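You operate a simulated robot arm through the tools that you are given. There is no shell and no other tool.

Carry out the task below with a simulated two-armed robot. There is one attempt and no reset: what you move stays moved.

Task
Pick up the filter box labelled "N5" from the middle shelf of the engine parts shelving with one hand, pass it to the other hand and put it on the top of the long steel shelf. Set down upright: filter box.

The check looks at the end state, three seconds after you hand in, the way a careful person would. Anything else that was tipped, shoved, dropped, spilled or broken makes it a failure.

Robot
Two 7-joint arms with two-finger parallel grippers on one trunk, on a base that moves. Base frame: it is fixed to the floor where the robot stands at the start and does not move with it; the origin is under the middle of the robot, x ahead of it, y to its left, z up. Lengths are in mm, angles in degrees, forces in N, time in s.
The left shoulder is at the start at [60, 143, 776], the right one opposite. With the tool pointing down near the work surface each hand reaches from about 320 to 740 mm from the robot's upright axis, wherever it stands, measured 20 degrees to its own side. Places, roughly: filter box [-2750, 1250, 500]; long steel shelf (23x378 cm) [40, -1560, 620]. Payload 1.57 kg a hand.
Tool frame (each hand has its own): the origin (TCP) lies between the finger pads and is the grasp point; the fingertips stand 30 mm ahead of it; z points along the fingers, y is the line along which they close. Largest opening 110 mm; finger width 24, thickness 12; the body of the gripper, 48 by 112 mm, starts 78 mm behind the TCP.
Orientation is told as [roll, pitch, yaw] about the base's x, y, z axes, in that order, counted from this pose: with the fingers straight down and closing along the base's y, the tool's x points along the base's -x, its y along +y and its z along -z.

Tools
- The arms move only by the tool send_rows. It takes "left_moves", "right_moves" or both (then of equal length, played together; a hand with none holds still); each is a list of rows, each a list of 3 entries, a list of its own where there are three numbers: the gripper command, from -1 (fully open) to 1 (shut), values between in proportion, then the shift along the base's x, y, z in mm, then the turn, a rotation vector about the base's x, y, z in degrees. In form: [[grip, [tx, ty, tz], [ax, ay, az]], ...]. A call has 1 to 20 rows; each row shifts and turns the commanded pose from where the row before left it. A row lasts 0.2 s, in which the tool goes at most 50 mm and 8.6 degrees; a call with a longer step from one row to the next is refused whole, and so is a gripper value outside its range. A pose out of reach is approached as far as the arm can. The call stops where the force on the tool passes 40 N (or 10 N more than at its start, if that is more) or the arm is blocked; 0.2 s more then pass. The fingers move at their own pace (about 45 mm/s each) and stop on an object; they squeeze with about 36 N. The grip force told is the motor's: it shows also when the fingers shut on nothing. Time passes only in rows, and 0.2 s behind the last, so rows that do not move let the fingers close. The reply holds the time, the measured pose of the TCP, the force on the tool along the base axes, the opening and the grip force, in the units named above and with some noise, with the torque about the TCP (base axes, N m) and any sound that the robot's microphone picked up.
- Cameras (640 x 400 px; columns grow to the right, rows downward): "scene" is now at [56.2, -7.5, 1400.9]; the picture's right is [-0.06, -1.00, 0.00], its down [-0.69, 0.04, -0.73] and it looks along [0.72, -0.05, -0.69] (base axes); focal length 293 px, centre (320, 200). "left" rides on the left gripper at [70, -16, -141] in its tool frame; the picture's right is [0.23, 0.97, 0.00], its down [-0.86, 0.20, -0.48] and it looks along [-0.47, 0.11, 0.88] (tool axes); focal length 222 px, centre (320, 200). "right" rides on the right gripper at [70, 16, -141] in its tool frame; the picture's right is [-0.23, 0.97, 0.00], its down [-0.86, -0.20, -0.48] and it looks along [-0.47, -0.11, 0.88] (tool axes); focal length 222 px, centre (320, 200). There is no depth. A picture from a camera that has moved, and an enlarged one, comes with that camera's place and axes in the base frame and with its lens. The place of the scene camera against the robot may be out by one fixed shift of up to 12 mm in any direction.
- get_image(camera): a new picture of that camera. The clock stands still meanwhile.
- slide_trunk(by): slides the trunk up (or, below 0, down) by that many mm; the arms and the scene camera ride with it, the base frame stays. It gives what a move gives, with no picture.
- steer(legs): drives the robot by 1 to 6 legs, each [ahead, left, turn to the left] in mm, mm and degrees, along the robot's own axes; the way and the turn of a leg run together, so that a leg with both is an arc; at most 1500 mm and 180 degrees a leg. The arms and the cameras ride along, it lands a little off, and it stops where it bumps. It gives what a move gives.
- turn_head(pan, tilt): turns the head with the scene camera to pan (to the left, within 86 degrees either way) and tilt (down, from -29 to 69), counted from straight ahead of the robot. It gives what a move gives.
- enlarge(camera, box): a new picture of the part [left, top, right, bottom] of that camera's present view, enlarged. The clock stands still meanwhile.
- finish_job(): hands the job in; it is judged then, once.

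Places have to be worked out from the pictures, the camera data and where the tool is seen. Open the grippers and draw the arms clear of the work before you hand the job in, unless the task says otherwise.

The tools are called after "Emit:" by a JSON object that holds its "fn" and its "kwargs". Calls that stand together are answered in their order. send_rows: Moves the arms, as the interface text tells. Its arguments: {"type":"object","properties":{"left_moves":{"type":"array"},"right_moves":{"type":"array"}},"required":[]} The other tools are called the same way: slide_trunk (by) moves the trunk up or down; steer (legs) drives the base; turn_head (pan, tilt) turns the head that bears the scene camera; get_image (camera) takes a picture; enlarge (camera, box) takes an enlarged picture of a part of a camera's view; finish_job () hands the job in.

At the start:

```text
clock: 0.0
left_position: [515.3, 198.0, 826.7]
left_tool_rot: [0.0, 0.0, 0.0]
left_force: [0.4, 0.0, -0.1]
left_torque: [0.01, -0.02, 0.02]
left_gripper_width: 109.9
left_finger_force: 0.1
right_position: [536.8, -233.7, 779.6]
right_tool_rot: [0.0, 0.0, 0.0]
right_force: [-0.3, 0.2, 0.0]
right_torque: [0.01, -0.01, -0.01]
right_gripper_width: 110.3
right_finger_force: 0.0
trunk travel left (down, up): [-375.0, 215.0]
robot x, y, heading: [0.4, 1.8, 0.1]
head pan, tilt (commanded): [-3.6, 43.4]
```

scene: 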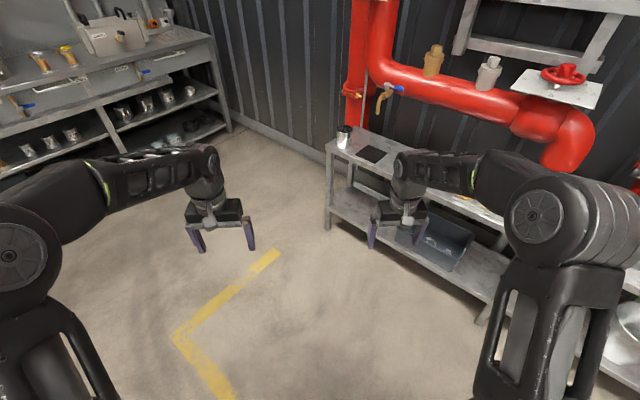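
right: 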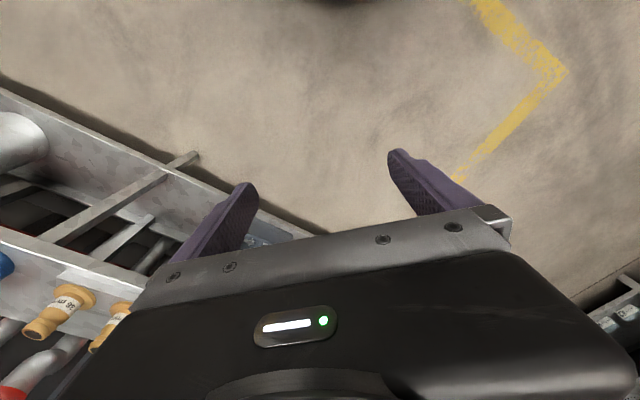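
left: 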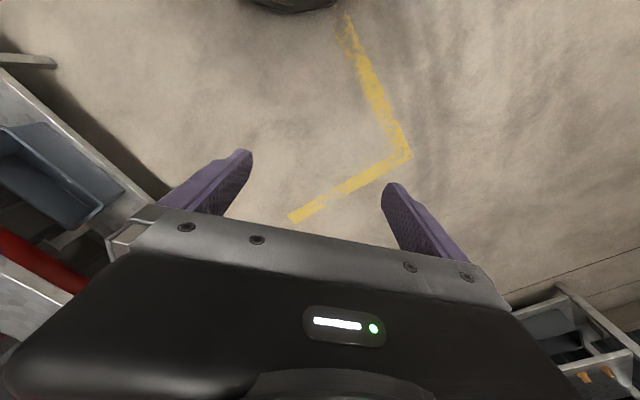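

The start pictures show the long steel shelf to the right and racks to the left front. The filter box should be behind on the left, so I look around with the head first.

Emit:
{"fn": "turn_head", "kwargs": {"pan": 86, "tilt": 25}}

Emit:
{"fn": "get_image", "kwargs": {"camera": "scene"}}

Emit:
{"fn": "turn_head", "kwargs": {"pan": -80, "tilt": 25}}

Emit:
{"fn": "get_image", "kwargs": {"camera": "scene"}}

```text
clock: 1.6
left_position: [513.9, 197.3, 825.5]
left_tool_rot: [0.1, 0.0, -0.1]
left_force: [-0.1, 0.2, -0.1]
left_torque: [0.01, 0.01, 0.01]
left_gripper_width: 110.1
left_finger_force: 0.0
right_position: [535.5, -233.5, 779.6]
right_tool_rot: [0.1, 0.0, -0.1]
right_force: [0.7, -0.3, 0.0]
right_torque: [-0.01, -0.04, 0.0]
right_gripper_width: 110.2
right_finger_force: 0.1
trunk travel left (down, up): [-375.0, 215.0]
robot x, y, heading: [-0.9, 3.8, 0.2]
head pan, tilt (commanded): [85.9, 25.0]
```

```text
taken
camera scene: at [-19.6, 89.6, 1429.2], right [1.0, -0.07, 0.0], down [-0.03, -0.42, -0.91], along [0.06, 0.9, -0.42], focal length 293 px, centre (320, 200)
```

scene: 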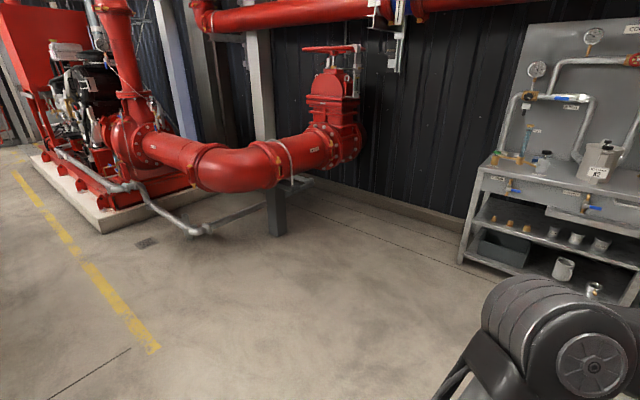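

```text
clock: 4.2
left_position: [514.6, 196.4, 826.2]
left_tool_rot: [0.0, 0.0, 0.1]
left_force: [0.2, -0.8, 0.2]
left_torque: [-0.01, 0.01, 0.0]
left_gripper_width: 110.2
left_finger_force: 0.1
right_position: [536.2, -234.5, 779.1]
right_tool_rot: [0.0, 0.1, 0.0]
right_force: [0.2, 0.0, 0.4]
right_torque: [-0.04, -0.01, 0.02]
right_gripper_width: 110.0
right_finger_force: 0.1
trunk travel left (down, up): [-375.0, 215.0]
robot x, y, heading: [0.3, -2.1, -0.0]
head pan, tilt (commanded): [-80.0, 25.0]
```

```text
taken
camera scene: at [-10.2, -93.0, 1429.2], right [-0.98, -0.17, 0.0], down [-0.07, 0.42, -0.91], along [0.16, -0.89, -0.42], focal length 293 px, centre (320, 200)
```

scene: 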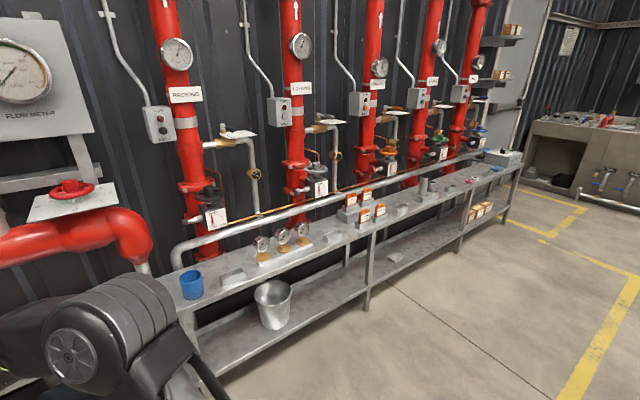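

The long shelf stands along the wall on the right, with things on its top and several free places. Next I turn the robot in place to the left to see the engine parts shelving behind me.

Emit:
{"fn": "steer", "kwargs": {"legs": [[0, 0, 150]]}}

Emit:
{"fn": "turn_head", "kwargs": {"pan": 0, "tilt": 20}}

Emit:
{"fn": "get_image", "kwargs": {"camera": "scene"}}

```text
clock: 10.8
left_position: [-545.5, 67.9, 825.6]
left_tool_rot: [-0.1, 0.0, 152.0]
left_force: [-0.1, -0.1, 0.1]
left_torque: [-0.04, 0.01, 0.02]
left_gripper_width: 109.8
left_finger_force: 0.1
right_position: [-363.4, 458.4, 779.8]
right_tool_rot: [0.1, 0.1, 152.0]
right_force: [-0.5, 0.4, -0.7]
right_torque: [-0.01, 0.04, 0.01]
right_gripper_width: 110.2
right_finger_force: 0.1
trunk travel left (down, up): [-375.0, 215.0]
robot x, y, heading: [0.6, -1.9, 152.1]
head pan, tilt (commanded): [-80.0, 25.0]
```

```text
clock: 12.3
left_position: [-547.4, 66.9, 826.1]
left_tool_rot: [0.0, -0.1, 152.0]
left_force: [-0.4, 0.3, -0.8]
left_torque: [0.02, -0.02, 0.01]
left_gripper_width: 109.7
left_finger_force: 0.1
right_position: [-364.2, 458.0, 779.1]
right_tool_rot: [0.0, 0.0, 152.0]
right_force: [-0.5, -0.1, 0.2]
right_torque: [0.01, -0.03, 0.0]
right_gripper_width: 110.3
right_finger_force: 0.0
trunk travel left (down, up): [-375.0, 215.0]
robot x, y, heading: [-0.2, -0.9, 152.0]
head pan, tilt (commanded): [0.0, 20.0]
```

```text
taken
camera scene: at [-52.2, 27.5, 1437.3], right [0.47, 0.88, 0.0], down [0.3, -0.16, -0.94], along [-0.83, 0.44, -0.34], focal length 293 px, centre (320, 200)
```

scene: 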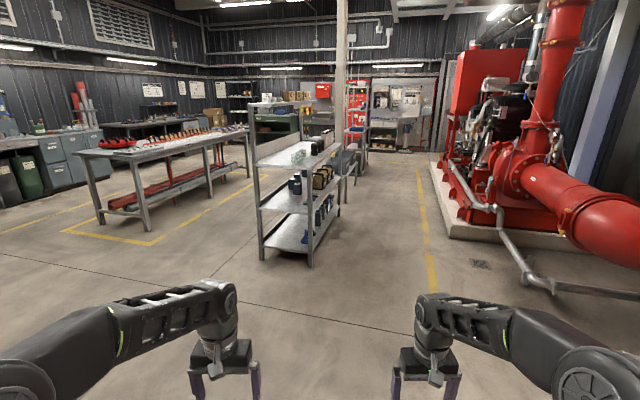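

A freestanding three-tier shelving unit stands ahead, which should be the engine parts shelving. I enlarge on it.

Emit:
{"fn": "enlarge", "kwargs": {"camera": "scene", "box": [230, 90, 390, 280]}}

```text
2.11 times, centred on (310, 185) of scene
camera zoom: at [-52.2, 27.5, 1437.3], right [0.47, 0.88, 0.0], down [0.3, -0.16, -0.94], along [-0.83, 0.44, -0.34], focal length 616 px, centre (341, 232)
```

zoom: 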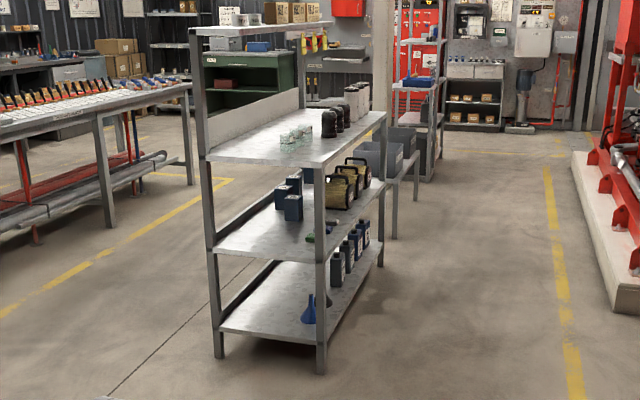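

The shelving is turned about 45° to the room: its near right leg is at about (-2060, 997) and its far right leg at about (-2939, 1830). Its open front faces the +x+y side. I drive to the aisle in front of it and turn to face it.

Emit:
{"fn": "steer", "kwargs": {"legs": [[912, -280, 0], [912, -280, 0], [0, 0, 73]]}}

Emit:
{"fn": "turn_head", "kwargs": {"pan": 0, "tilt": 25}}

Emit:
{"fn": "get_image", "kwargs": {"camera": "scene"}}

```text
clock: 25.2
left_position: [-1540.7, 870.7, 827.0]
left_tool_rot: [0.1, 0.0, -133.7]
left_force: [0.1, 0.3, -0.5]
left_torque: [-0.01, -0.01, -0.01]
left_gripper_width: 110.2
left_finger_force: 0.1
right_position: [-1865.5, 1151.9, 778.9]
right_tool_rot: [0.0, 0.0, -133.7]
right_force: [0.8, -0.7, -0.1]
right_torque: [0.01, 0.01, -0.01]
right_gripper_width: 110.1
right_finger_force: 0.0
trunk travel left (down, up): [-375.0, 215.0]
robot x, y, heading: [-1327.6, 1381.0, -133.3]
head pan, tilt (commanded): [0.0, 20.0]
```

```text
clock: 25.9
left_position: [-1539.6, 870.9, 825.0]
left_tool_rot: [0.0, 0.0, -133.7]
left_force: [0.6, 0.1, 0.8]
left_torque: [-0.02, 0.01, -0.01]
left_gripper_width: 110.0
left_finger_force: 0.1
right_position: [-1865.4, 1152.4, 779.3]
right_tool_rot: [0.0, -0.1, -133.7]
right_force: [-0.1, 0.1, 0.1]
right_torque: [0.04, -0.01, -0.03]
right_gripper_width: 109.9
right_finger_force: 0.1
trunk travel left (down, up): [-375.0, 215.0]
robot x, y, heading: [-1325.2, 1381.4, -133.7]
head pan, tilt (commanded): [0.0, 25.0]
```

```text
taken
camera scene: at [-1366.3, 1331.0, 1429.3], right [-0.72, 0.69, 0.0], down [0.29, 0.31, -0.91], along [-0.63, -0.66, -0.42], focal length 293 px, centre (320, 200)
```

scene: 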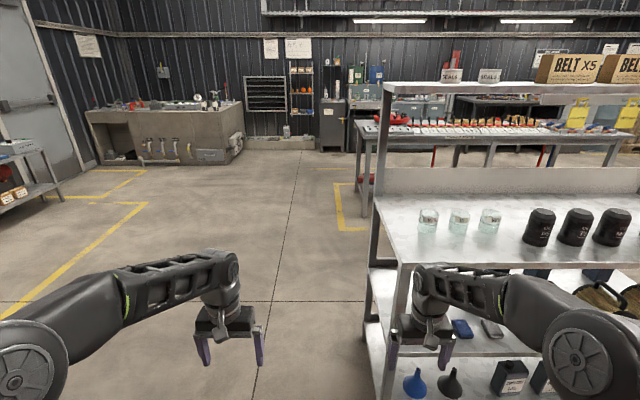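

I am facing the shelving front now, but it lies to my right. I move sideways to the right to stand in front of the boxes.

Emit:
{"fn": "steer", "kwargs": {"legs": [[0, -550, 0]]}}

Emit:
{"fn": "turn_head", "kwargs": {"pan": 0, "tilt": 45}}

Emit:
{"fn": "get_image", "kwargs": {"camera": "scene"}}

```text
clock: 29.0
left_position: [-1923.8, 1235.8, 826.1]
left_tool_rot: [0.0, 0.0, -132.8]
left_force: [-0.4, -0.1, 0.0]
left_torque: [0.02, -0.01, 0.01]
left_gripper_width: 109.8
left_finger_force: 0.1
right_position: [-2255.6, 1512.2, 780.0]
right_tool_rot: [0.0, 0.0, -132.9]
right_force: [0.4, -0.3, 0.2]
right_torque: [-0.01, -0.02, -0.01]
right_gripper_width: 109.9
right_finger_force: 0.1
trunk travel left (down, up): [-375.0, 215.0]
robot x, y, heading: [-1719.9, 1749.6, -133.0]
head pan, tilt (commanded): [0.0, 25.0]
```

```text
clock: 29.8
left_position: [-1924.6, 1235.9, 826.0]
left_tool_rot: [0.0, 0.0, -132.8]
left_force: [-0.8, 0.2, 0.3]
left_torque: [-0.02, -0.01, 0.02]
left_gripper_width: 110.2
left_finger_force: 0.0
right_position: [-2254.2, 1513.3, 779.4]
right_tool_rot: [0.0, 0.0, -132.8]
right_force: [-1.5, -0.9, 0.0]
right_torque: [-0.02, 0.0, -0.03]
right_gripper_width: 110.2
right_finger_force: 0.1
trunk travel left (down, up): [-375.0, 215.0]
robot x, y, heading: [-1717.1, 1750.0, -132.9]
head pan, tilt (commanded): [0.0, 45.0]
```

```text
taken
camera scene: at [-1751.1, 1707.9, 1398.7], right [-0.73, 0.68, 0.0], down [0.48, 0.52, -0.71], along [-0.48, -0.52, -0.71], focal length 293 px, centre (320, 200)
```

scene: 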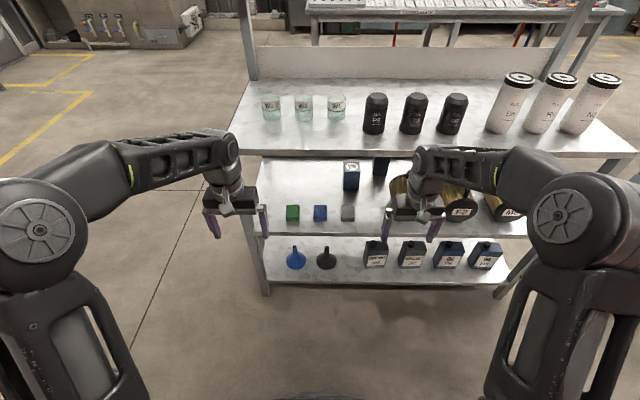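

The upper shelf hides the middle shelf from this height. I lower the trunk by 300 mm so the camera sees under it.

Emit:
{"fn": "slide_trunk", "kwargs": {"by": -300}}

Emit:
{"fn": "turn_head", "kwargs": {"pan": 0, "tilt": 35}}

Emit:
{"fn": "get_image", "kwargs": {"camera": "scene"}}

```text
clock: 32.8
left_position: [-1925.0, 1236.3, 526.0]
left_tool_rot: [0.0, 0.0, -132.8]
left_force: [-0.1, -0.2, -0.3]
left_torque: [0.01, -0.01, 0.0]
left_gripper_width: 109.9
left_finger_force: 0.1
right_position: [-2255.0, 1513.4, 479.4]
right_tool_rot: [0.0, 0.0, -132.8]
right_force: [0.4, -0.8, 0.6]
right_torque: [-0.03, 0.02, 0.02]
right_gripper_width: 110.1
right_finger_force: 0.0
trunk travel left (down, up): [-75.0, 515.0]
robot x, y, heading: [-1719.1, 1748.1, -132.8]
head pan, tilt (commanded): [0.0, 45.0]
```

```text
clock: 33.5
left_position: [-1923.5, 1235.7, 526.2]
left_tool_rot: [0.0, 0.0, -132.8]
left_force: [-0.1, -0.3, 0.7]
left_torque: [-0.03, 0.0, -0.03]
left_gripper_width: 110.1
left_finger_force: 0.0
right_position: [-2255.2, 1512.9, 479.3]
right_tool_rot: [0.0, -0.1, -132.8]
right_force: [-0.5, 1.0, 0.2]
right_torque: [-0.01, 0.0, 0.02]
right_gripper_width: 110.0
right_finger_force: 0.1
trunk travel left (down, up): [-75.0, 515.0]
robot x, y, heading: [-1718.0, 1746.1, -132.8]
head pan, tilt (commanded): [0.0, 35.0]
```

```text
taken
camera scene: at [-1755.6, 1703.0, 1113.4], right [-0.73, 0.68, 0.0], down [0.39, 0.42, -0.82], along [-0.56, -0.6, -0.57], focal length 293 px, centre (320, 200)
```

scene: 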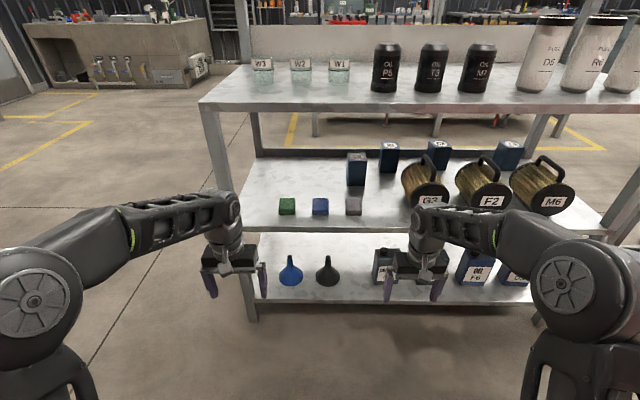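

Emit:
{"fn": "enlarge", "kwargs": {"camera": "scene", "box": [320, 130, 560, 230]}}

```text
2.67 times, centred on (440, 180) of scene
camera zoom: at [-1755.6, 1703.0, 1113.4], right [-0.73, 0.68, 0.0], down [0.39, 0.42, -0.82], along [-0.56, -0.6, -0.57], focal length 780 px, centre (0, 253)
```

zoom: 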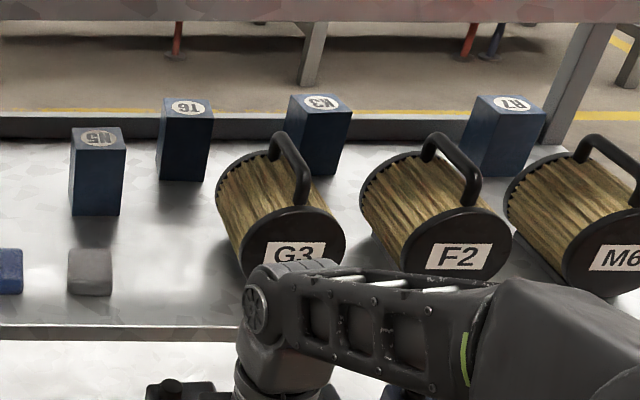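

The nearest of the four blue boxes looks like it carries "N5" upside down. I enlarge its top to be sure.

Emit:
{"fn": "enlarge", "kwargs": {"camera": "scene", "box": [335, 140, 415, 190]}}

Emit:
{"fn": "enlarge", "kwargs": {"camera": "scene", "box": [300, 140, 460, 240]}}

```text
8.00 times, centred on (375, 165) of scene
camera zoom: at [-1755.6, 1703.0, 1113.4], right [-0.73, 0.68, 0.0], down [0.39, 0.42, -0.82], along [-0.56, -0.6, -0.57], focal length 2341 px, centre (-120, 480)
```

zoom: 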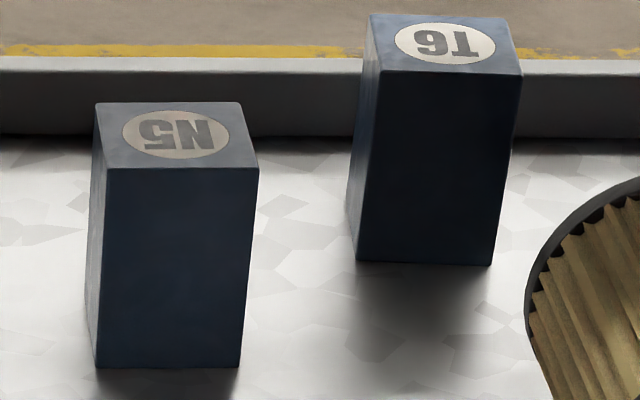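

```text
4.00 times, centred on (380, 190) of scene
camera zoom: at [-1755.6, 1703.0, 1113.4], right [-0.73, 0.68, 0.0], down [0.39, 0.42, -0.82], along [-0.56, -0.6, -0.57], focal length 1171 px, centre (80, 240)
```

zoom: 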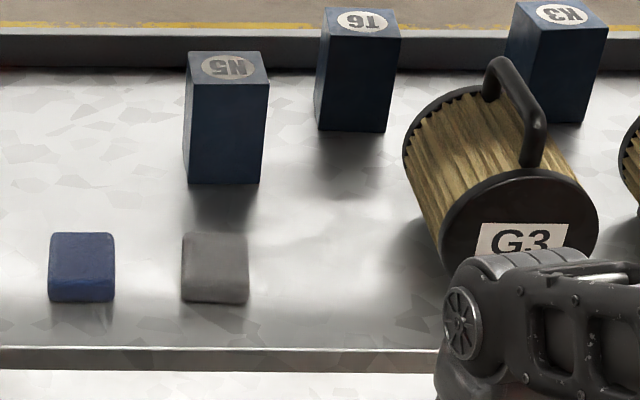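

"N5" is confirmed on the nearest box, which stands about 1 m ahead with small cubes in front of it and the filter "G3" to its right. I raise the trunk a bit and look again to fix the depth and the shelf height by stereo.

Emit:
{"fn": "slide_trunk", "kwargs": {"by": 150}}

Emit:
{"fn": "enlarge", "kwargs": {"camera": "scene", "box": [310, 180, 430, 255]}}

Emit:
{"fn": "get_image", "kwargs": {"camera": "scene"}}

```text
clock: 35.3
left_position: [-1923.7, 1235.9, 675.9]
left_tool_rot: [-0.1, 0.0, -132.8]
left_force: [0.1, 1.2, 0.3]
left_torque: [-0.03, -0.01, 0.03]
left_gripper_width: 109.8
left_finger_force: 0.0
right_position: [-2254.7, 1512.8, 630.7]
right_tool_rot: [0.0, 0.0, -132.8]
right_force: [-0.1, 0.0, 0.2]
right_torque: [-0.03, 0.01, 0.01]
right_gripper_width: 109.9
right_finger_force: 0.1
trunk travel left (down, up): [-225.0, 365.0]
robot x, y, heading: [-1719.5, 1747.3, -133.1]
head pan, tilt (commanded): [0.0, 35.0]
```

```text
5.33 times, centred on (370, 218) of scene
camera zoom: at [-1755.7, 1702.9, 1263.4], right [-0.73, 0.68, 0.0], down [0.39, 0.42, -0.82], along [-0.56, -0.6, -0.57], focal length 1561 px, centre (53, 107)
```

zoom: 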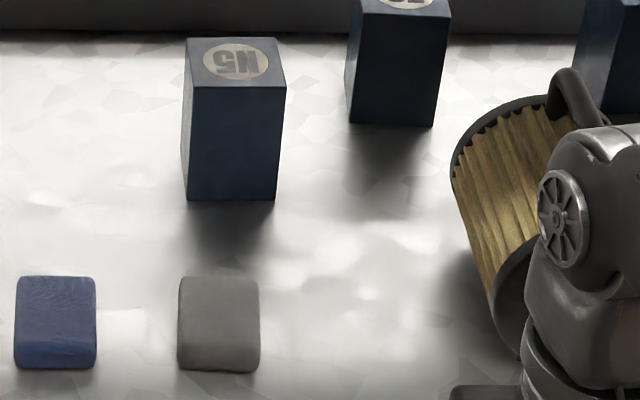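

```text
taken
camera scene: at [-1755.7, 1702.9, 1263.4], right [-0.73, 0.68, 0.0], down [0.39, 0.42, -0.82], along [-0.56, -0.6, -0.57], focal length 293 px, centre (320, 200)
```

scene: 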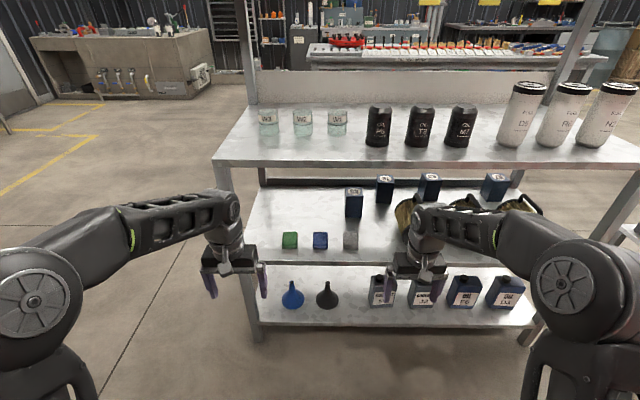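

Stereo puts the N5 box front about 922 mm from the camera, the shelf at z≈531 and the box at about 67×65×104 mm, square to my heading, with the upper shelf's underside at about 888. I tilt the left hand forward (30° below horizontal) in free air and draw the right hand back.

Emit:
{"fn": "send_rows", "kwargs": {"left_moves": [[-1, [-6.8, -7.3, 0], [-5.503, 5.096, 0]], [-1, [-6.8, -7.3, 0], [-5.503, 5.096, 0]], [-1, [-6.8, -7.3, 0], [-5.503, 5.096, 0]], [-1, [-6.8, -7.3, 0], [-5.503, 5.096, 0]], [-1, [-6.8, -7.3, 0], [-5.503, 5.096, 0]], [-1, [-6.8, -7.3, 0], [-5.503, 5.096, 0]], [-1, [-6.8, -7.3, 0], [-5.503, 5.096, 0]], [-1, [-6.8, -7.3, 0], [-5.503, 5.096, 0]]], "right_moves": [[-1, [10.9, 20.6, 0], [0, 0, 0]], [-1, [10.9, 20.6, 0], [0, 0, 0]], [-1, [10.9, 20.6, 0], [0, 0, 0]], [-1, [10.9, 20.6, 0], [0, 0, 0]], [-1, [10.9, 20.6, 0], [0, 0, 0]], [-1, [10.9, 20.6, 0], [0, 0, 0]], [-1, [10.9, 20.6, 0], [0, 0, 0]], [-1, [10.9, 20.6, 0], [0, 0, 0]]]}}

Emit:
{"fn": "get_image", "kwargs": {"camera": "scene"}}

Emit:
{"fn": "get_image", "kwargs": {"camera": "left"}}

```text
clock: 37.1
left_position: [-1970.9, 1178.5, 673.0]
left_tool_rot: [1.4, -55.9, -132.9]
left_force: [-1.1, -0.5, 1.2]
left_torque: [-0.02, -0.03, 0.02]
left_gripper_width: 110.1
left_finger_force: 0.0
left hand out of reach, approached as far as the arm can: row 7
right_position: [-2166.2, 1677.3, 629.3]
right_tool_rot: [0.1, 0.1, -132.8]
right_force: [0.2, -0.4, -0.1]
right_torque: [0.01, 0.0, 0.05]
right_gripper_width: 110.1
right_finger_force: 0.1
trunk travel left (down, up): [-225.0, 365.0]
robot x, y, heading: [-1722.8, 1747.3, -132.8]
head pan, tilt (commanded): [0.0, 35.0]
```

```text
taken
camera scene: at [-1755.6, 1703.0, 1263.5], right [-0.73, 0.68, 0.0], down [0.39, 0.42, -0.82], along [-0.56, -0.6, -0.57], focal length 293 px, centre (320, 200)
```

scene: 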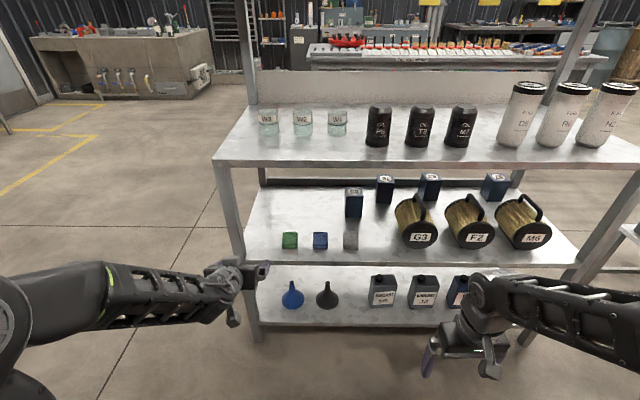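

```text
taken
camera left: at [-1877.3, 1306.8, 693.6], right [0.81, -0.56, -0.17], down [0.08, -0.19, 0.98], along [-0.58, -0.81, -0.1], focal length 222 px, centre (320, 200)
```

left: 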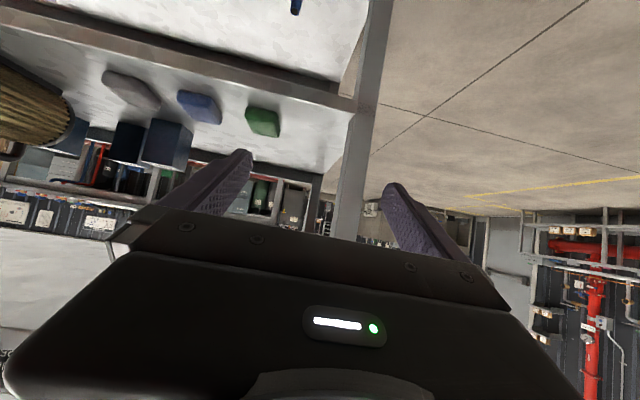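

The left hand reached about 34° below horizontal, which suffices. I now shift the base sideways to the right by 250 mm so the box lies ahead of the left arm.

Emit:
{"fn": "steer", "kwargs": {"legs": [[0, -250, 0]]}}

Emit:
{"fn": "get_image", "kwargs": {"camera": "scene"}}

Emit:
{"fn": "enlarge", "kwargs": {"camera": "scene", "box": [240, 180, 360, 255]}}

Emit:
{"fn": "get_image", "kwargs": {"camera": "left"}}

```text
clock: 38.9
left_position: [-2159.9, 1353.6, 673.9]
left_tool_rot: [1.6, -55.9, -133.3]
left_force: [-0.4, 0.1, 0.6]
left_torque: [-0.04, 0.04, -0.03]
left_gripper_width: 109.9
left_finger_force: 0.0
right_position: [-2354.2, 1853.9, 627.8]
right_tool_rot: [-0.1, 0.0, -133.0]
right_force: [1.1, -0.1, 0.1]
right_torque: [0.02, 0.04, 0.01]
right_gripper_width: 110.6
right_finger_force: 0.0
trunk travel left (down, up): [-225.0, 365.0]
robot x, y, heading: [-1904.7, 1919.3, -133.0]
head pan, tilt (commanded): [0.0, 35.0]
```

```text
taken
camera scene: at [-1943.5, 1877.5, 1263.5], right [-0.73, 0.68, 0.0], down [0.39, 0.42, -0.82], along [-0.56, -0.6, -0.57], focal length 293 px, centre (320, 200)
```

scene: 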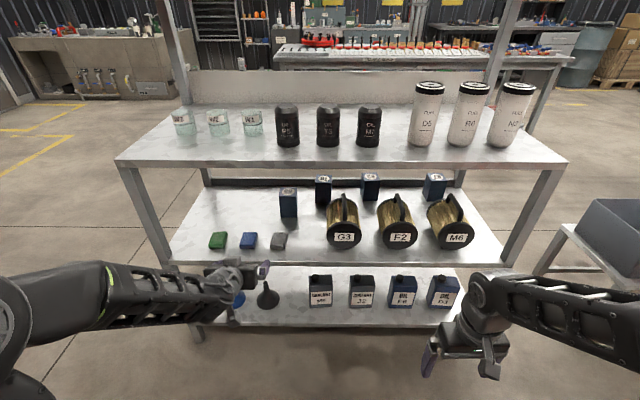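

```text
5.33 times, centred on (300, 218) of scene
camera zoom: at [-1943.5, 1877.5, 1263.5], right [-0.73, 0.68, 0.0], down [0.39, 0.42, -0.82], along [-0.56, -0.6, -0.57], focal length 1561 px, centre (427, 107)
```

zoom: 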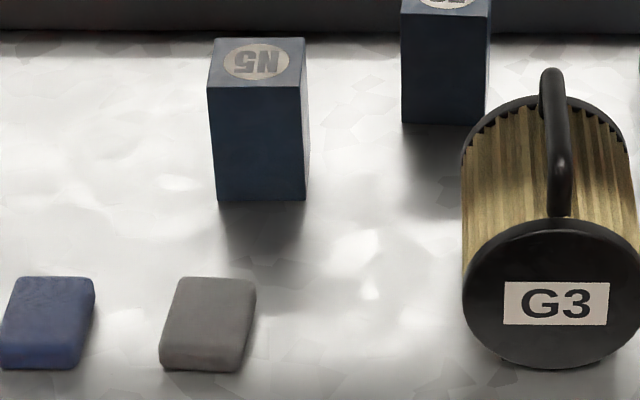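

```text
taken
camera left: at [-2066.5, 1481.5, 693.9], right [0.81, -0.56, -0.17], down [0.08, -0.18, 0.98], along [-0.58, -0.81, -0.1], focal length 222 px, centre (320, 200)
```

left: 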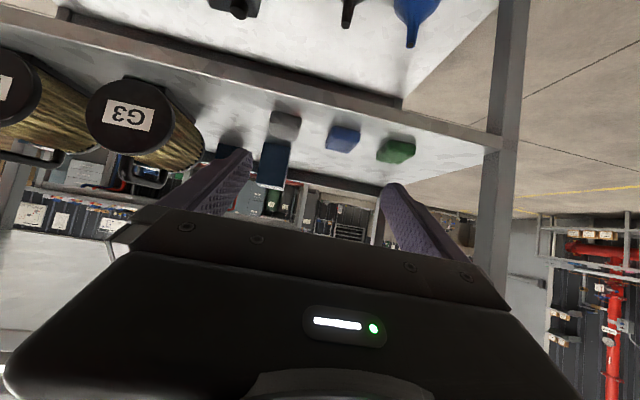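

The box now lies ahead and slightly left, with its centre at about (-2502, 1094) and consistent between the views. I enlarge the left wrist view to check the heights independently of the scene camera's offset.

Emit:
{"fn": "enlarge", "kwargs": {"camera": "left", "box": [200, 100, 360, 200]}}

```text
4.00 times, centred on (280, 150) of left
camera zoom: at [-2066.5, 1481.5, 693.9], right [0.81, -0.56, -0.17], down [0.08, -0.18, 0.98], along [-0.58, -0.81, -0.1], focal length 888 px, centre (480, 400)
```

zoom: 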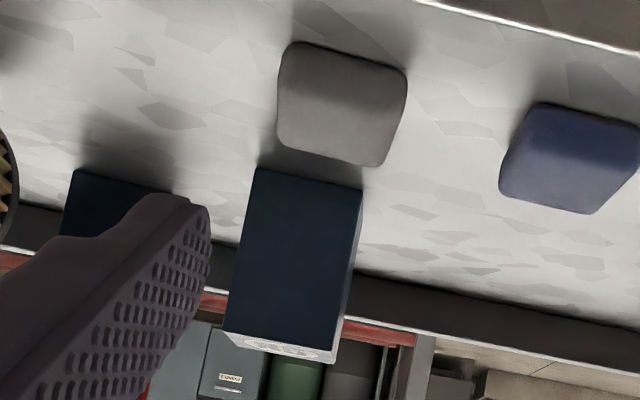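

The wrist view puts the shelf at about z=520 and the box top at about 626, with the scene camera reading about 10 mm high. Before driving in I look straight down to see how far my own base reaches forward.

Emit:
{"fn": "turn_head", "kwargs": {"pan": 0, "tilt": 69}}

Emit:
{"fn": "get_image", "kwargs": {"camera": "scene"}}

```text
clock: 39.9
left_position: [-2160.0, 1352.9, 673.8]
left_tool_rot: [1.4, -56.0, -133.2]
left_force: [-0.6, 0.4, 0.6]
left_torque: [0.01, -0.02, 0.03]
left_gripper_width: 109.7
left_finger_force: 0.1
right_position: [-2354.2, 1853.8, 628.0]
right_tool_rot: [0.0, 0.0, -133.0]
right_force: [1.4, 0.4, 0.8]
right_torque: [0.01, 0.0, 0.0]
right_gripper_width: 110.1
right_finger_force: 0.0
trunk travel left (down, up): [-225.0, 365.0]
robot x, y, heading: [-1906.5, 1919.6, -133.0]
head pan, tilt (commanded): [0.0, 68.8]
```

```text
taken
camera scene: at [-1921.6, 1901.0, 1219.8], right [-0.73, 0.68, 0.0], down [0.64, 0.68, -0.36], along [-0.25, -0.27, -0.93], focal length 293 px, centre (320, 200)
```

scene: 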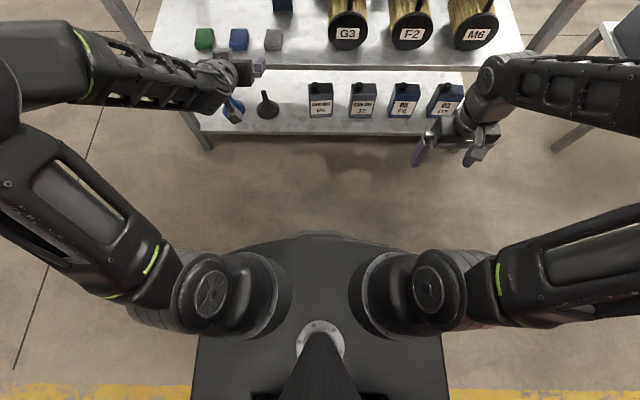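

The base reaches about 300 mm ahead of the axis and the shelf edge is about 744 ahead, so there is room. I drive forward 230 mm with the left hand high above the small cubes, then look.

Emit:
{"fn": "steer", "kwargs": {"legs": [[230, 0, 0]]}}

Emit:
{"fn": "get_image", "kwargs": {"camera": "scene"}}

Emit:
{"fn": "get_image", "kwargs": {"camera": "left"}}

```text
clock: 41.6
left_position: [-2319.5, 1186.9, 674.0]
left_tool_rot: [1.5, -55.9, -133.3]
left_force: [0.8, -0.4, 0.3]
left_torque: [-0.02, 0.0, 0.02]
left_gripper_width: 110.3
left_finger_force: 0.1
right_position: [-2511.6, 1685.2, 628.5]
right_tool_rot: [0.0, 0.1, -133.1]
right_force: [0.2, 0.0, 0.3]
right_torque: [0.0, -0.01, 0.01]
right_gripper_width: 110.0
right_finger_force: 0.0
trunk travel left (down, up): [-225.0, 365.0]
robot x, y, heading: [-2065.9, 1751.5, -133.1]
head pan, tilt (commanded): [0.0, 68.8]
```

```text
taken
camera scene: at [-2079.1, 1732.4, 1219.8], right [-0.73, 0.68, 0.0], down [0.64, 0.68, -0.36], along [-0.25, -0.26, -0.93], focal length 293 px, centre (320, 200)
```

scene: 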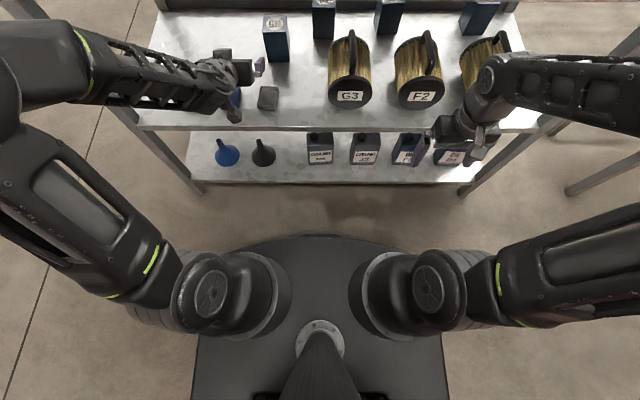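

```text
taken
camera left: at [-2225.2, 1313.3, 693.9], right [0.81, -0.56, -0.17], down [0.08, -0.19, 0.98], along [-0.58, -0.81, -0.1], focal length 222 px, centre (320, 200)
```

left: 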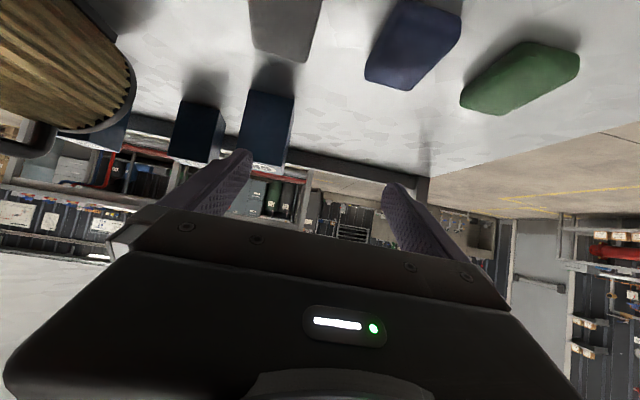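

The hand is now over the front of the shelf. I enlarge the left wrist view to measure the box precisely from here.

Emit:
{"fn": "enlarge", "kwargs": {"camera": "left", "box": [160, 70, 320, 170]}}

```text
4.00 times, centred on (240, 120) of left
camera zoom: at [-2225.2, 1313.3, 693.9], right [0.81, -0.56, -0.17], down [0.08, -0.19, 0.98], along [-0.58, -0.81, -0.1], focal length 888 px, centre (640, 520)
```

zoom: 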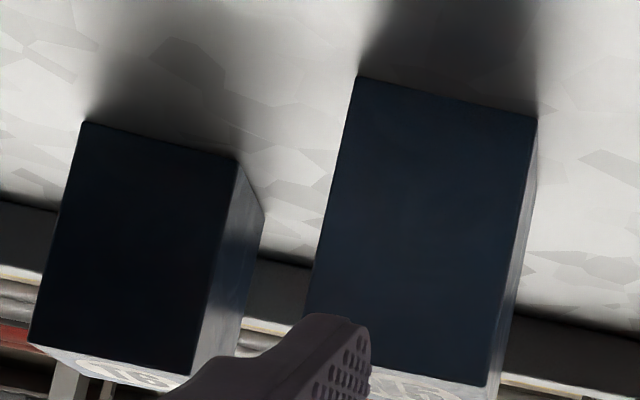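

From two wrist views the box centre comes out at about (-2515, 1086), its bottom at z≈517 and its top at about 623, so the hand must go 207 mm ahead and 73 mm right. I first shift it right and 60 mm ahead at this height, then check.

Emit:
{"fn": "send_rows", "kwargs": {"left_moves": [[-1, [-23.6, 1.5, 0], [0, 0, 0]], [-1, [-23.6, 1.5, 0], [0, 0, 0]], [-1, [-23.6, 1.5, 0], [0, 0, 0]], [-1, [-23.6, 1.5, 0], [0, 0, 0]]]}}

Emit:
{"fn": "get_image", "kwargs": {"camera": "left"}}

Emit:
{"fn": "get_image", "kwargs": {"camera": "scene"}}

```text
clock: 42.6
left_position: [-2412.9, 1192.6, 672.3]
left_tool_rot: [1.7, -55.9, -133.4]
left_force: [-0.4, 0.1, -1.1]
left_torque: [-0.01, 0.03, 0.02]
left_gripper_width: 110.0
left_finger_force: 0.1
right_position: [-2512.2, 1684.7, 629.0]
right_tool_rot: [0.0, 0.0, -133.1]
right_force: [-0.4, 0.2, -0.3]
right_torque: [-0.01, 0.01, -0.01]
right_gripper_width: 110.0
right_finger_force: 0.1
trunk travel left (down, up): [-225.0, 365.0]
robot x, y, heading: [-2066.3, 1756.8, -133.1]
head pan, tilt (commanded): [0.0, 68.8]
```

```text
taken
camera left: at [-2320.3, 1319.8, 693.3], right [0.81, -0.56, -0.17], down [0.08, -0.18, 0.98], along [-0.58, -0.81, -0.1], focal length 222 px, centre (320, 200)
```

left: 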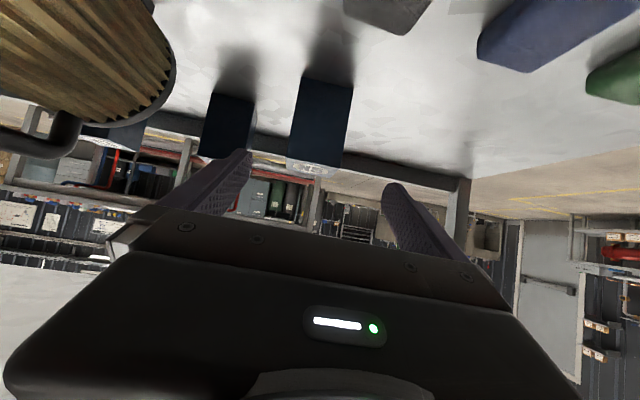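

```text
taken
camera scene: at [-2079.1, 1732.4, 1219.8], right [-0.73, 0.68, 0.0], down [0.64, 0.68, -0.36], along [-0.25, -0.26, -0.93], focal length 293 px, centre (320, 200)
```

scene: 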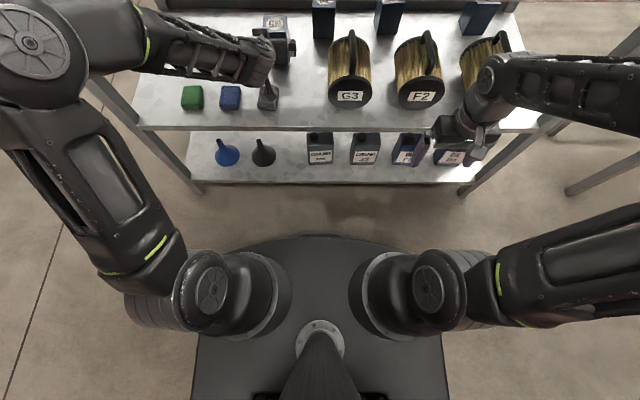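

The hand is roughly in line with the box. The elbow sits high near the upper shelf's level, so I lower the trunk 75 mm. That brings the hand to grasp height, still clear of the cubes, and lowers the elbow before I go in.

Emit:
{"fn": "slide_trunk", "kwargs": {"by": -75}}

Emit:
{"fn": "enlarge", "kwargs": {"camera": "left", "box": [200, 40, 440, 190]}}

Emit:
{"fn": "turn_head", "kwargs": {"pan": 15, "tilt": 45}}

Emit:
{"fn": "get_image", "kwargs": {"camera": "scene"}}

```text
clock: 43.8
left_position: [-2413.9, 1191.4, 598.2]
left_tool_rot: [1.6, -55.9, -133.4]
left_force: [0.6, -0.1, -0.2]
left_torque: [-0.04, 0.0, 0.0]
left_gripper_width: 110.1
left_finger_force: 0.0
right_position: [-2512.3, 1685.7, 553.4]
right_tool_rot: [0.1, 0.0, -133.1]
right_force: [0.7, 0.0, -0.2]
right_torque: [0.03, 0.03, -0.03]
right_gripper_width: 109.8
right_finger_force: 0.0
trunk travel left (down, up): [-150.0, 440.0]
robot x, y, heading: [-2062.5, 1757.5, -133.0]
head pan, tilt (commanded): [0.0, 68.8]
```

```text
2.67 times, centred on (320, 115) of left
camera zoom: at [-2320.0, 1319.8, 618.4], right [0.81, -0.56, -0.17], down [0.08, -0.18, 0.98], along [-0.58, -0.81, -0.1], focal length 592 px, centre (320, 427)
```

zoom: 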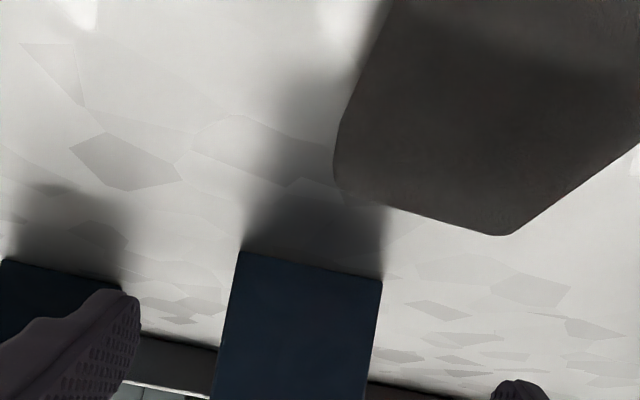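

```text
clock: 44.6
left_position: [-2413.7, 1191.8, 598.3]
left_tool_rot: [1.6, -55.9, -133.3]
left_force: [0.1, 0.6, -0.3]
left_torque: [0.0, 0.01, 0.02]
left_gripper_width: 109.9
left_finger_force: 0.0
right_position: [-2512.6, 1686.6, 554.0]
right_tool_rot: [-0.1, 0.0, -133.0]
right_force: [-0.7, 0.0, -0.1]
right_torque: [0.04, -0.02, 0.02]
right_gripper_width: 110.4
right_finger_force: 0.0
trunk travel left (down, up): [-150.0, 440.0]
robot x, y, heading: [-2067.5, 1756.1, -133.1]
head pan, tilt (commanded): [15.0, 45.0]
```

```text
taken
camera scene: at [-2079.3, 1701.6, 1173.6], right [-0.88, 0.47, 0.0], down [0.33, 0.62, -0.71], along [-0.33, -0.62, -0.71], focal length 293 px, centre (320, 200)
```

scene: 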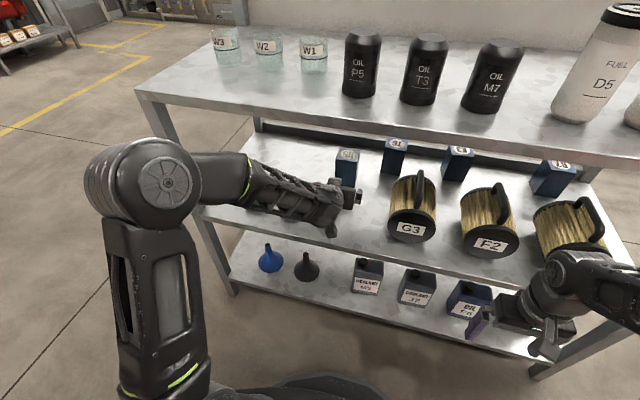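

The wrist view shows the box centred between the fingers, with about 140 mm left to go. I zoom on the hand to check its clearance to the gray cube below before going in.

Emit:
{"fn": "enlarge", "kwargs": {"camera": "scene", "box": [230, 130, 390, 250]}}

```text
3.33 times, centred on (310, 190) of scene
camera zoom: at [-2079.3, 1701.6, 1173.6], right [-0.88, 0.47, 0.0], down [0.33, 0.62, -0.71], along [-0.33, -0.62, -0.71], focal length 976 px, centre (353, 233)
```

zoom: 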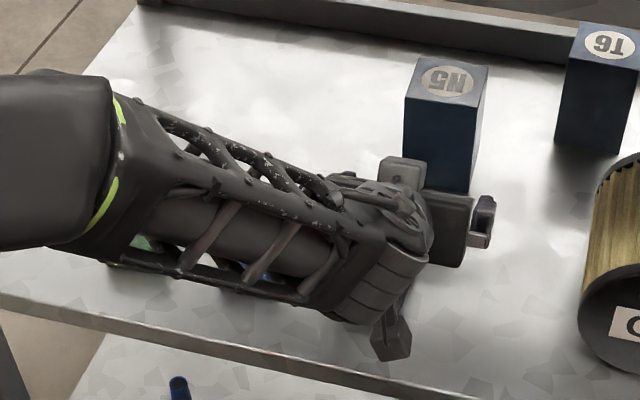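

The lower dark block is the wrist camera (bottom about z=590), and the gray cube's top is at about 557, so the straight path is clear. I go ahead 90 mm first with the fingers open.

Emit:
{"fn": "send_rows", "kwargs": {"left_moves": [[-1, [-20.5, -21.9, 1], [0, 0, 0]], [-1, [-20.5, -21.9, 1], [0, 0, 0]], [-1, [-20.5, -21.9, 1], [0, 0, 0]]]}}

Emit:
{"fn": "get_image", "kwargs": {"camera": "left"}}

Emit:
{"fn": "get_image", "kwargs": {"camera": "scene"}}

```text
clock: 45.5
left_position: [-2474.9, 1127.2, 600.3]
left_tool_rot: [1.5, -55.9, -133.4]
left_force: [0.8, -0.5, -0.4]
left_torque: [0.02, -0.04, 0.01]
left_gripper_width: 109.9
left_finger_force: 0.0
right_position: [-2512.5, 1685.7, 553.7]
right_tool_rot: [0.0, 0.0, -133.0]
right_force: [-0.3, -0.4, -0.2]
right_torque: [0.01, -0.03, -0.03]
right_gripper_width: 110.1
right_finger_force: 0.0
trunk travel left (down, up): [-150.0, 440.0]
robot x, y, heading: [-2066.6, 1753.9, -133.1]
head pan, tilt (commanded): [15.0, 45.0]
```

```text
taken
camera left: at [-2382.3, 1254.9, 620.6], right [0.81, -0.56, -0.17], down [0.08, -0.19, 0.98], along [-0.58, -0.81, -0.1], focal length 222 px, centre (320, 200)
```

left: 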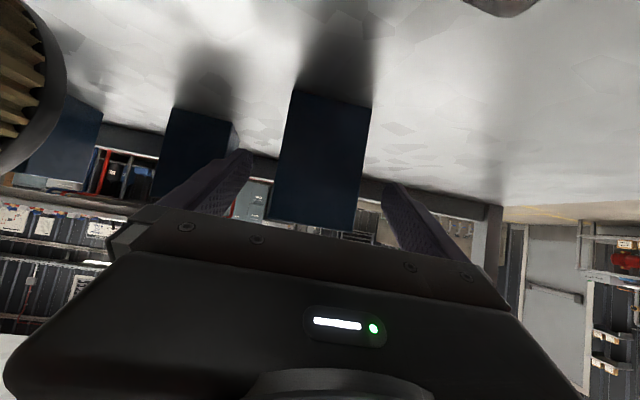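

```text
taken
camera scene: at [-2079.2, 1701.6, 1173.6], right [-0.88, 0.47, 0.0], down [0.33, 0.62, -0.71], along [-0.33, -0.62, -0.71], focal length 293 px, centre (320, 200)
```

scene: 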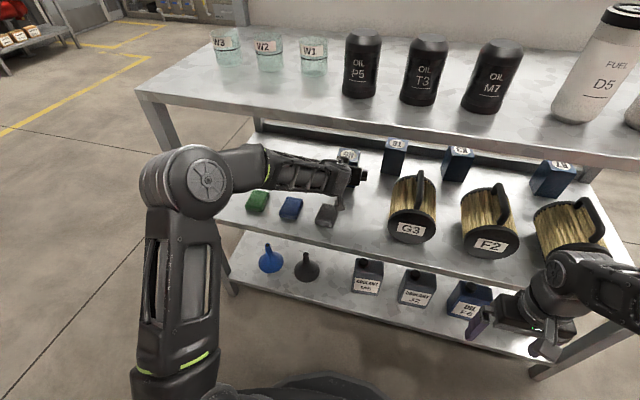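

The box sits centred between the fingers with about 51 mm to go and nothing is touched. I go in the rest of the way and close the fingers.

Emit:
{"fn": "send_rows", "kwargs": {"left_moves": [[-1, [-16.5, -19.5, 0], [0, 0, 0]], [-1, [-16.5, -19.5, 0], [0, 0, 0]], [-1, [0, 0, 0], [0, 0, 0]]]}}

Emit:
{"fn": "get_image", "kwargs": {"camera": "left"}}

Emit:
{"fn": "enlarge", "kwargs": {"camera": "scene", "box": [240, 120, 440, 245]}}

```text
clock: 46.2
left_position: [-2508.8, 1088.0, 602.1]
left_tool_rot: [1.5, -55.9, -133.3]
left_force: [0.2, -0.7, -0.4]
left_torque: [0.02, 0.01, 0.02]
left_gripper_width: 110.0
left_finger_force: 0.1
right_position: [-2511.2, 1685.4, 554.1]
right_tool_rot: [0.0, 0.0, -133.1]
right_force: [-0.8, 0.1, 0.8]
right_torque: [0.01, 0.02, -0.01]
right_gripper_width: 110.1
right_finger_force: 0.1
trunk travel left (down, up): [-150.0, 440.0]
robot x, y, heading: [-2062.9, 1749.3, -133.3]
head pan, tilt (commanded): [15.0, 45.0]
```

```text
taken
camera left: at [-2415.5, 1215.3, 621.8], right [0.81, -0.56, -0.17], down [0.08, -0.19, 0.98], along [-0.58, -0.81, -0.1], focal length 222 px, centre (320, 200)
```

left: 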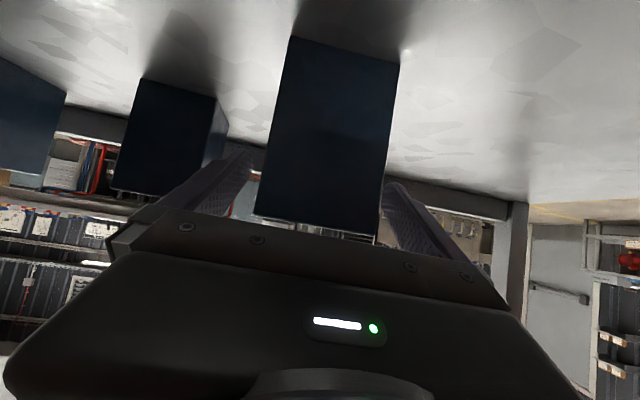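

```text
3.20 times, centred on (340, 182) of scene
camera zoom: at [-2079.3, 1701.4, 1173.6], right [-0.88, 0.47, 0.0], down [0.33, 0.62, -0.71], along [-0.33, -0.62, -0.71], focal length 937 px, centre (256, 256)
```

zoom: 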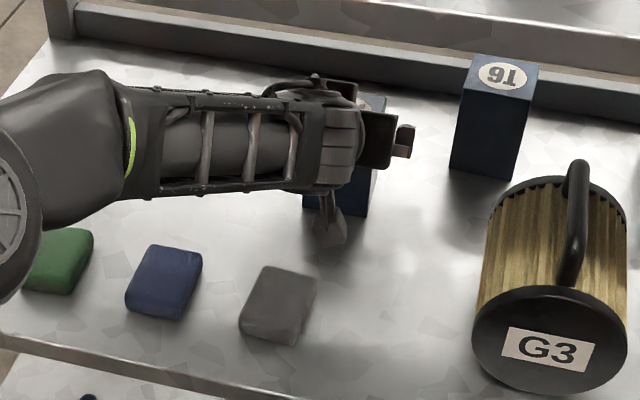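

The box is centred within about 1 mm, with the TCP at its middle and about 83 mm above the shelf. I close the fingers.

Emit:
{"fn": "send_rows", "kwargs": {"left_moves": [[0.2, [0, 0, 0], [0, 0, 0]], [0.6, [0, 0, 0], [0, 0, 0]], [1, [0, 0, 0], [0, 0, 0]], [1, [0, 0, 0], [0, 0, 0]], [1, [0, 0, 0], [0, 0, 0]], [1, [0, 0, 0], [0, 0, 0]]]}}

Emit:
{"fn": "get_image", "kwargs": {"camera": "left"}}

```text
clock: 47.6
left_position: [-2508.8, 1088.0, 602.2]
left_tool_rot: [1.5, -55.9, -133.4]
left_force: [-0.1, 1.2, 0.8]
left_torque: [0.21, 0.16, 0.0]
left_gripper_width: 68.0
left_finger_force: 35.6
right_position: [-2511.7, 1686.1, 553.7]
right_tool_rot: [0.0, 0.0, -133.1]
right_force: [-0.3, 0.8, -0.8]
right_torque: [0.01, -0.01, 0.03]
right_gripper_width: 110.2
right_finger_force: 0.1
trunk travel left (down, up): [-150.0, 440.0]
robot x, y, heading: [-2066.2, 1751.3, -133.2]
head pan, tilt (commanded): [15.0, 45.0]
```

```text
taken
camera left: at [-2415.3, 1215.5, 622.0], right [0.81, -0.56, -0.17], down [0.08, -0.19, 0.98], along [-0.58, -0.81, -0.1], focal length 222 px, centre (320, 200)
```

left: 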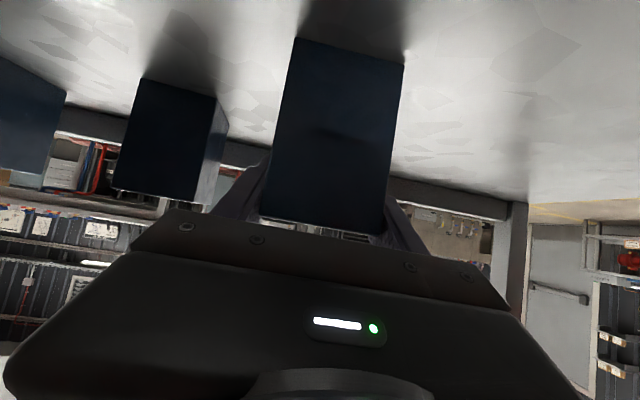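

The box is held at 68 mm width with full grip force. I lift it 66 mm straight up.

Emit:
{"fn": "send_rows", "kwargs": {"left_moves": [[1, [0, 0, 10], [0, 0, 0]], [1, [0, 0, 18], [0, 0, 0]], [1, [0, 0, 19], [0, 0, 0]], [1, [0, 0, 19], [0, 0, 0]]]}}

Emit:
{"fn": "get_image", "kwargs": {"camera": "left"}}

Emit:
{"fn": "get_image", "kwargs": {"camera": "scene"}}

```text
clock: 48.6
left_position: [-2507.9, 1090.1, 666.8]
left_tool_rot: [1.6, -55.9, -133.4]
left_force: [0.4, 0.1, -3.5]
left_torque: [0.0, 0.03, 0.0]
left_gripper_width: 67.9
left_finger_force: 35.9
right_position: [-2512.2, 1686.6, 553.9]
right_tool_rot: [0.0, 0.1, -133.1]
right_force: [-0.3, -0.6, 0.4]
right_torque: [0.01, -0.01, 0.02]
right_gripper_width: 110.0
right_finger_force: 0.0
trunk travel left (down, up): [-150.0, 440.0]
robot x, y, heading: [-2067.1, 1751.4, -132.9]
head pan, tilt (commanded): [15.0, 45.0]
```

```text
taken
camera left: at [-2413.8, 1217.2, 686.0], right [0.81, -0.56, -0.17], down [0.08, -0.19, 0.98], along [-0.58, -0.81, -0.11], focal length 222 px, centre (320, 200)
```

left: 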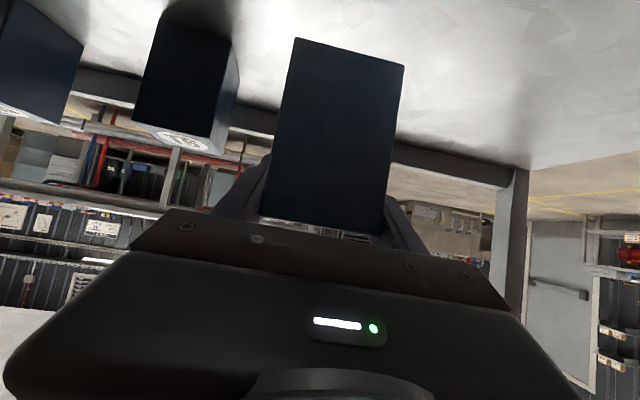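

```text
taken
camera scene: at [-2079.4, 1701.4, 1173.5], right [-0.88, 0.47, 0.0], down [0.33, 0.62, -0.71], along [-0.33, -0.62, -0.71], focal length 293 px, centre (320, 200)
```

scene: 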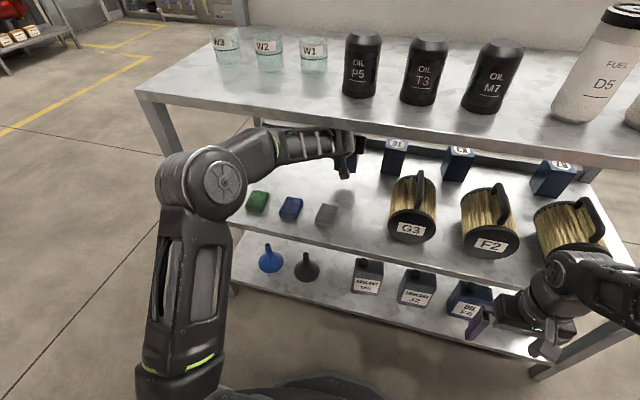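

The box hangs free with its bottom at about z=583, over the cubes' tops at about 557. I drive straight back 350 mm to bring it out of the shelving.

Emit:
{"fn": "steer", "kwargs": {"legs": [[-350, 0, 0]]}}

Emit:
{"fn": "get_image", "kwargs": {"camera": "scene"}}

Emit:
{"fn": "get_image", "kwargs": {"camera": "left"}}

```text
clock: 51.0
left_position: [-2260.9, 1354.5, 666.9]
left_tool_rot: [1.5, -55.9, -133.4]
left_force: [0.3, 0.2, -3.0]
left_torque: [-0.01, 0.03, -0.02]
left_gripper_width: 67.7
left_finger_force: 36.2
right_position: [-2264.3, 1950.6, 553.6]
right_tool_rot: [0.0, 0.0, -133.2]
right_force: [0.2, 0.4, 0.0]
right_torque: [-0.04, -0.01, -0.02]
right_gripper_width: 110.0
right_finger_force: 0.2
trunk travel left (down, up): [-150.0, 440.0]
robot x, y, heading: [-1821.1, 2018.9, -133.4]
head pan, tilt (commanded): [15.0, 45.0]
```

```text
taken
camera scene: at [-1831.9, 1965.5, 1173.6], right [-0.88, 0.47, 0.0], down [0.33, 0.62, -0.71], along [-0.33, -0.62, -0.71], focal length 293 px, centre (320, 200)
```

scene: 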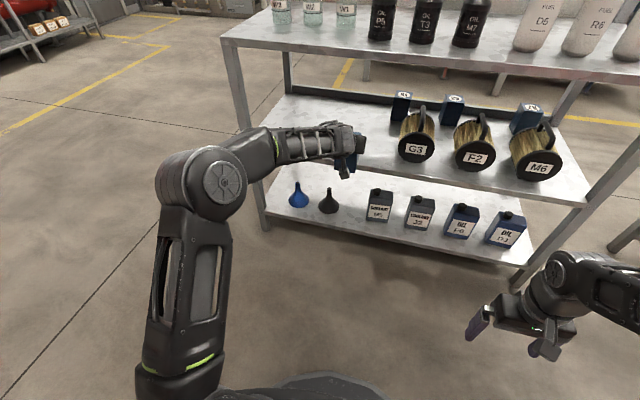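

```text
taken
camera left: at [-2166.6, 1481.5, 686.3], right [0.81, -0.56, -0.17], down [0.08, -0.19, 0.98], along [-0.58, -0.81, -0.1], focal length 222 px, centre (320, 200)
```

left: 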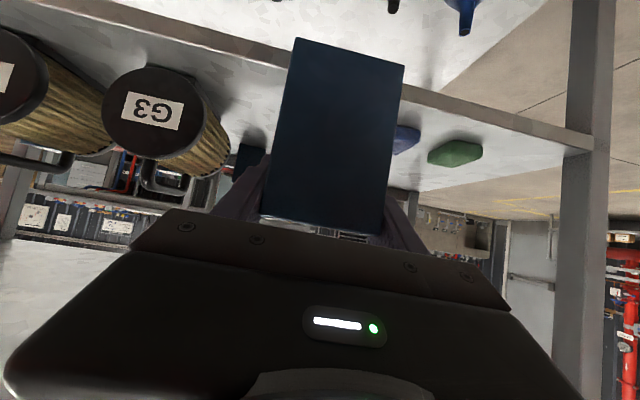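

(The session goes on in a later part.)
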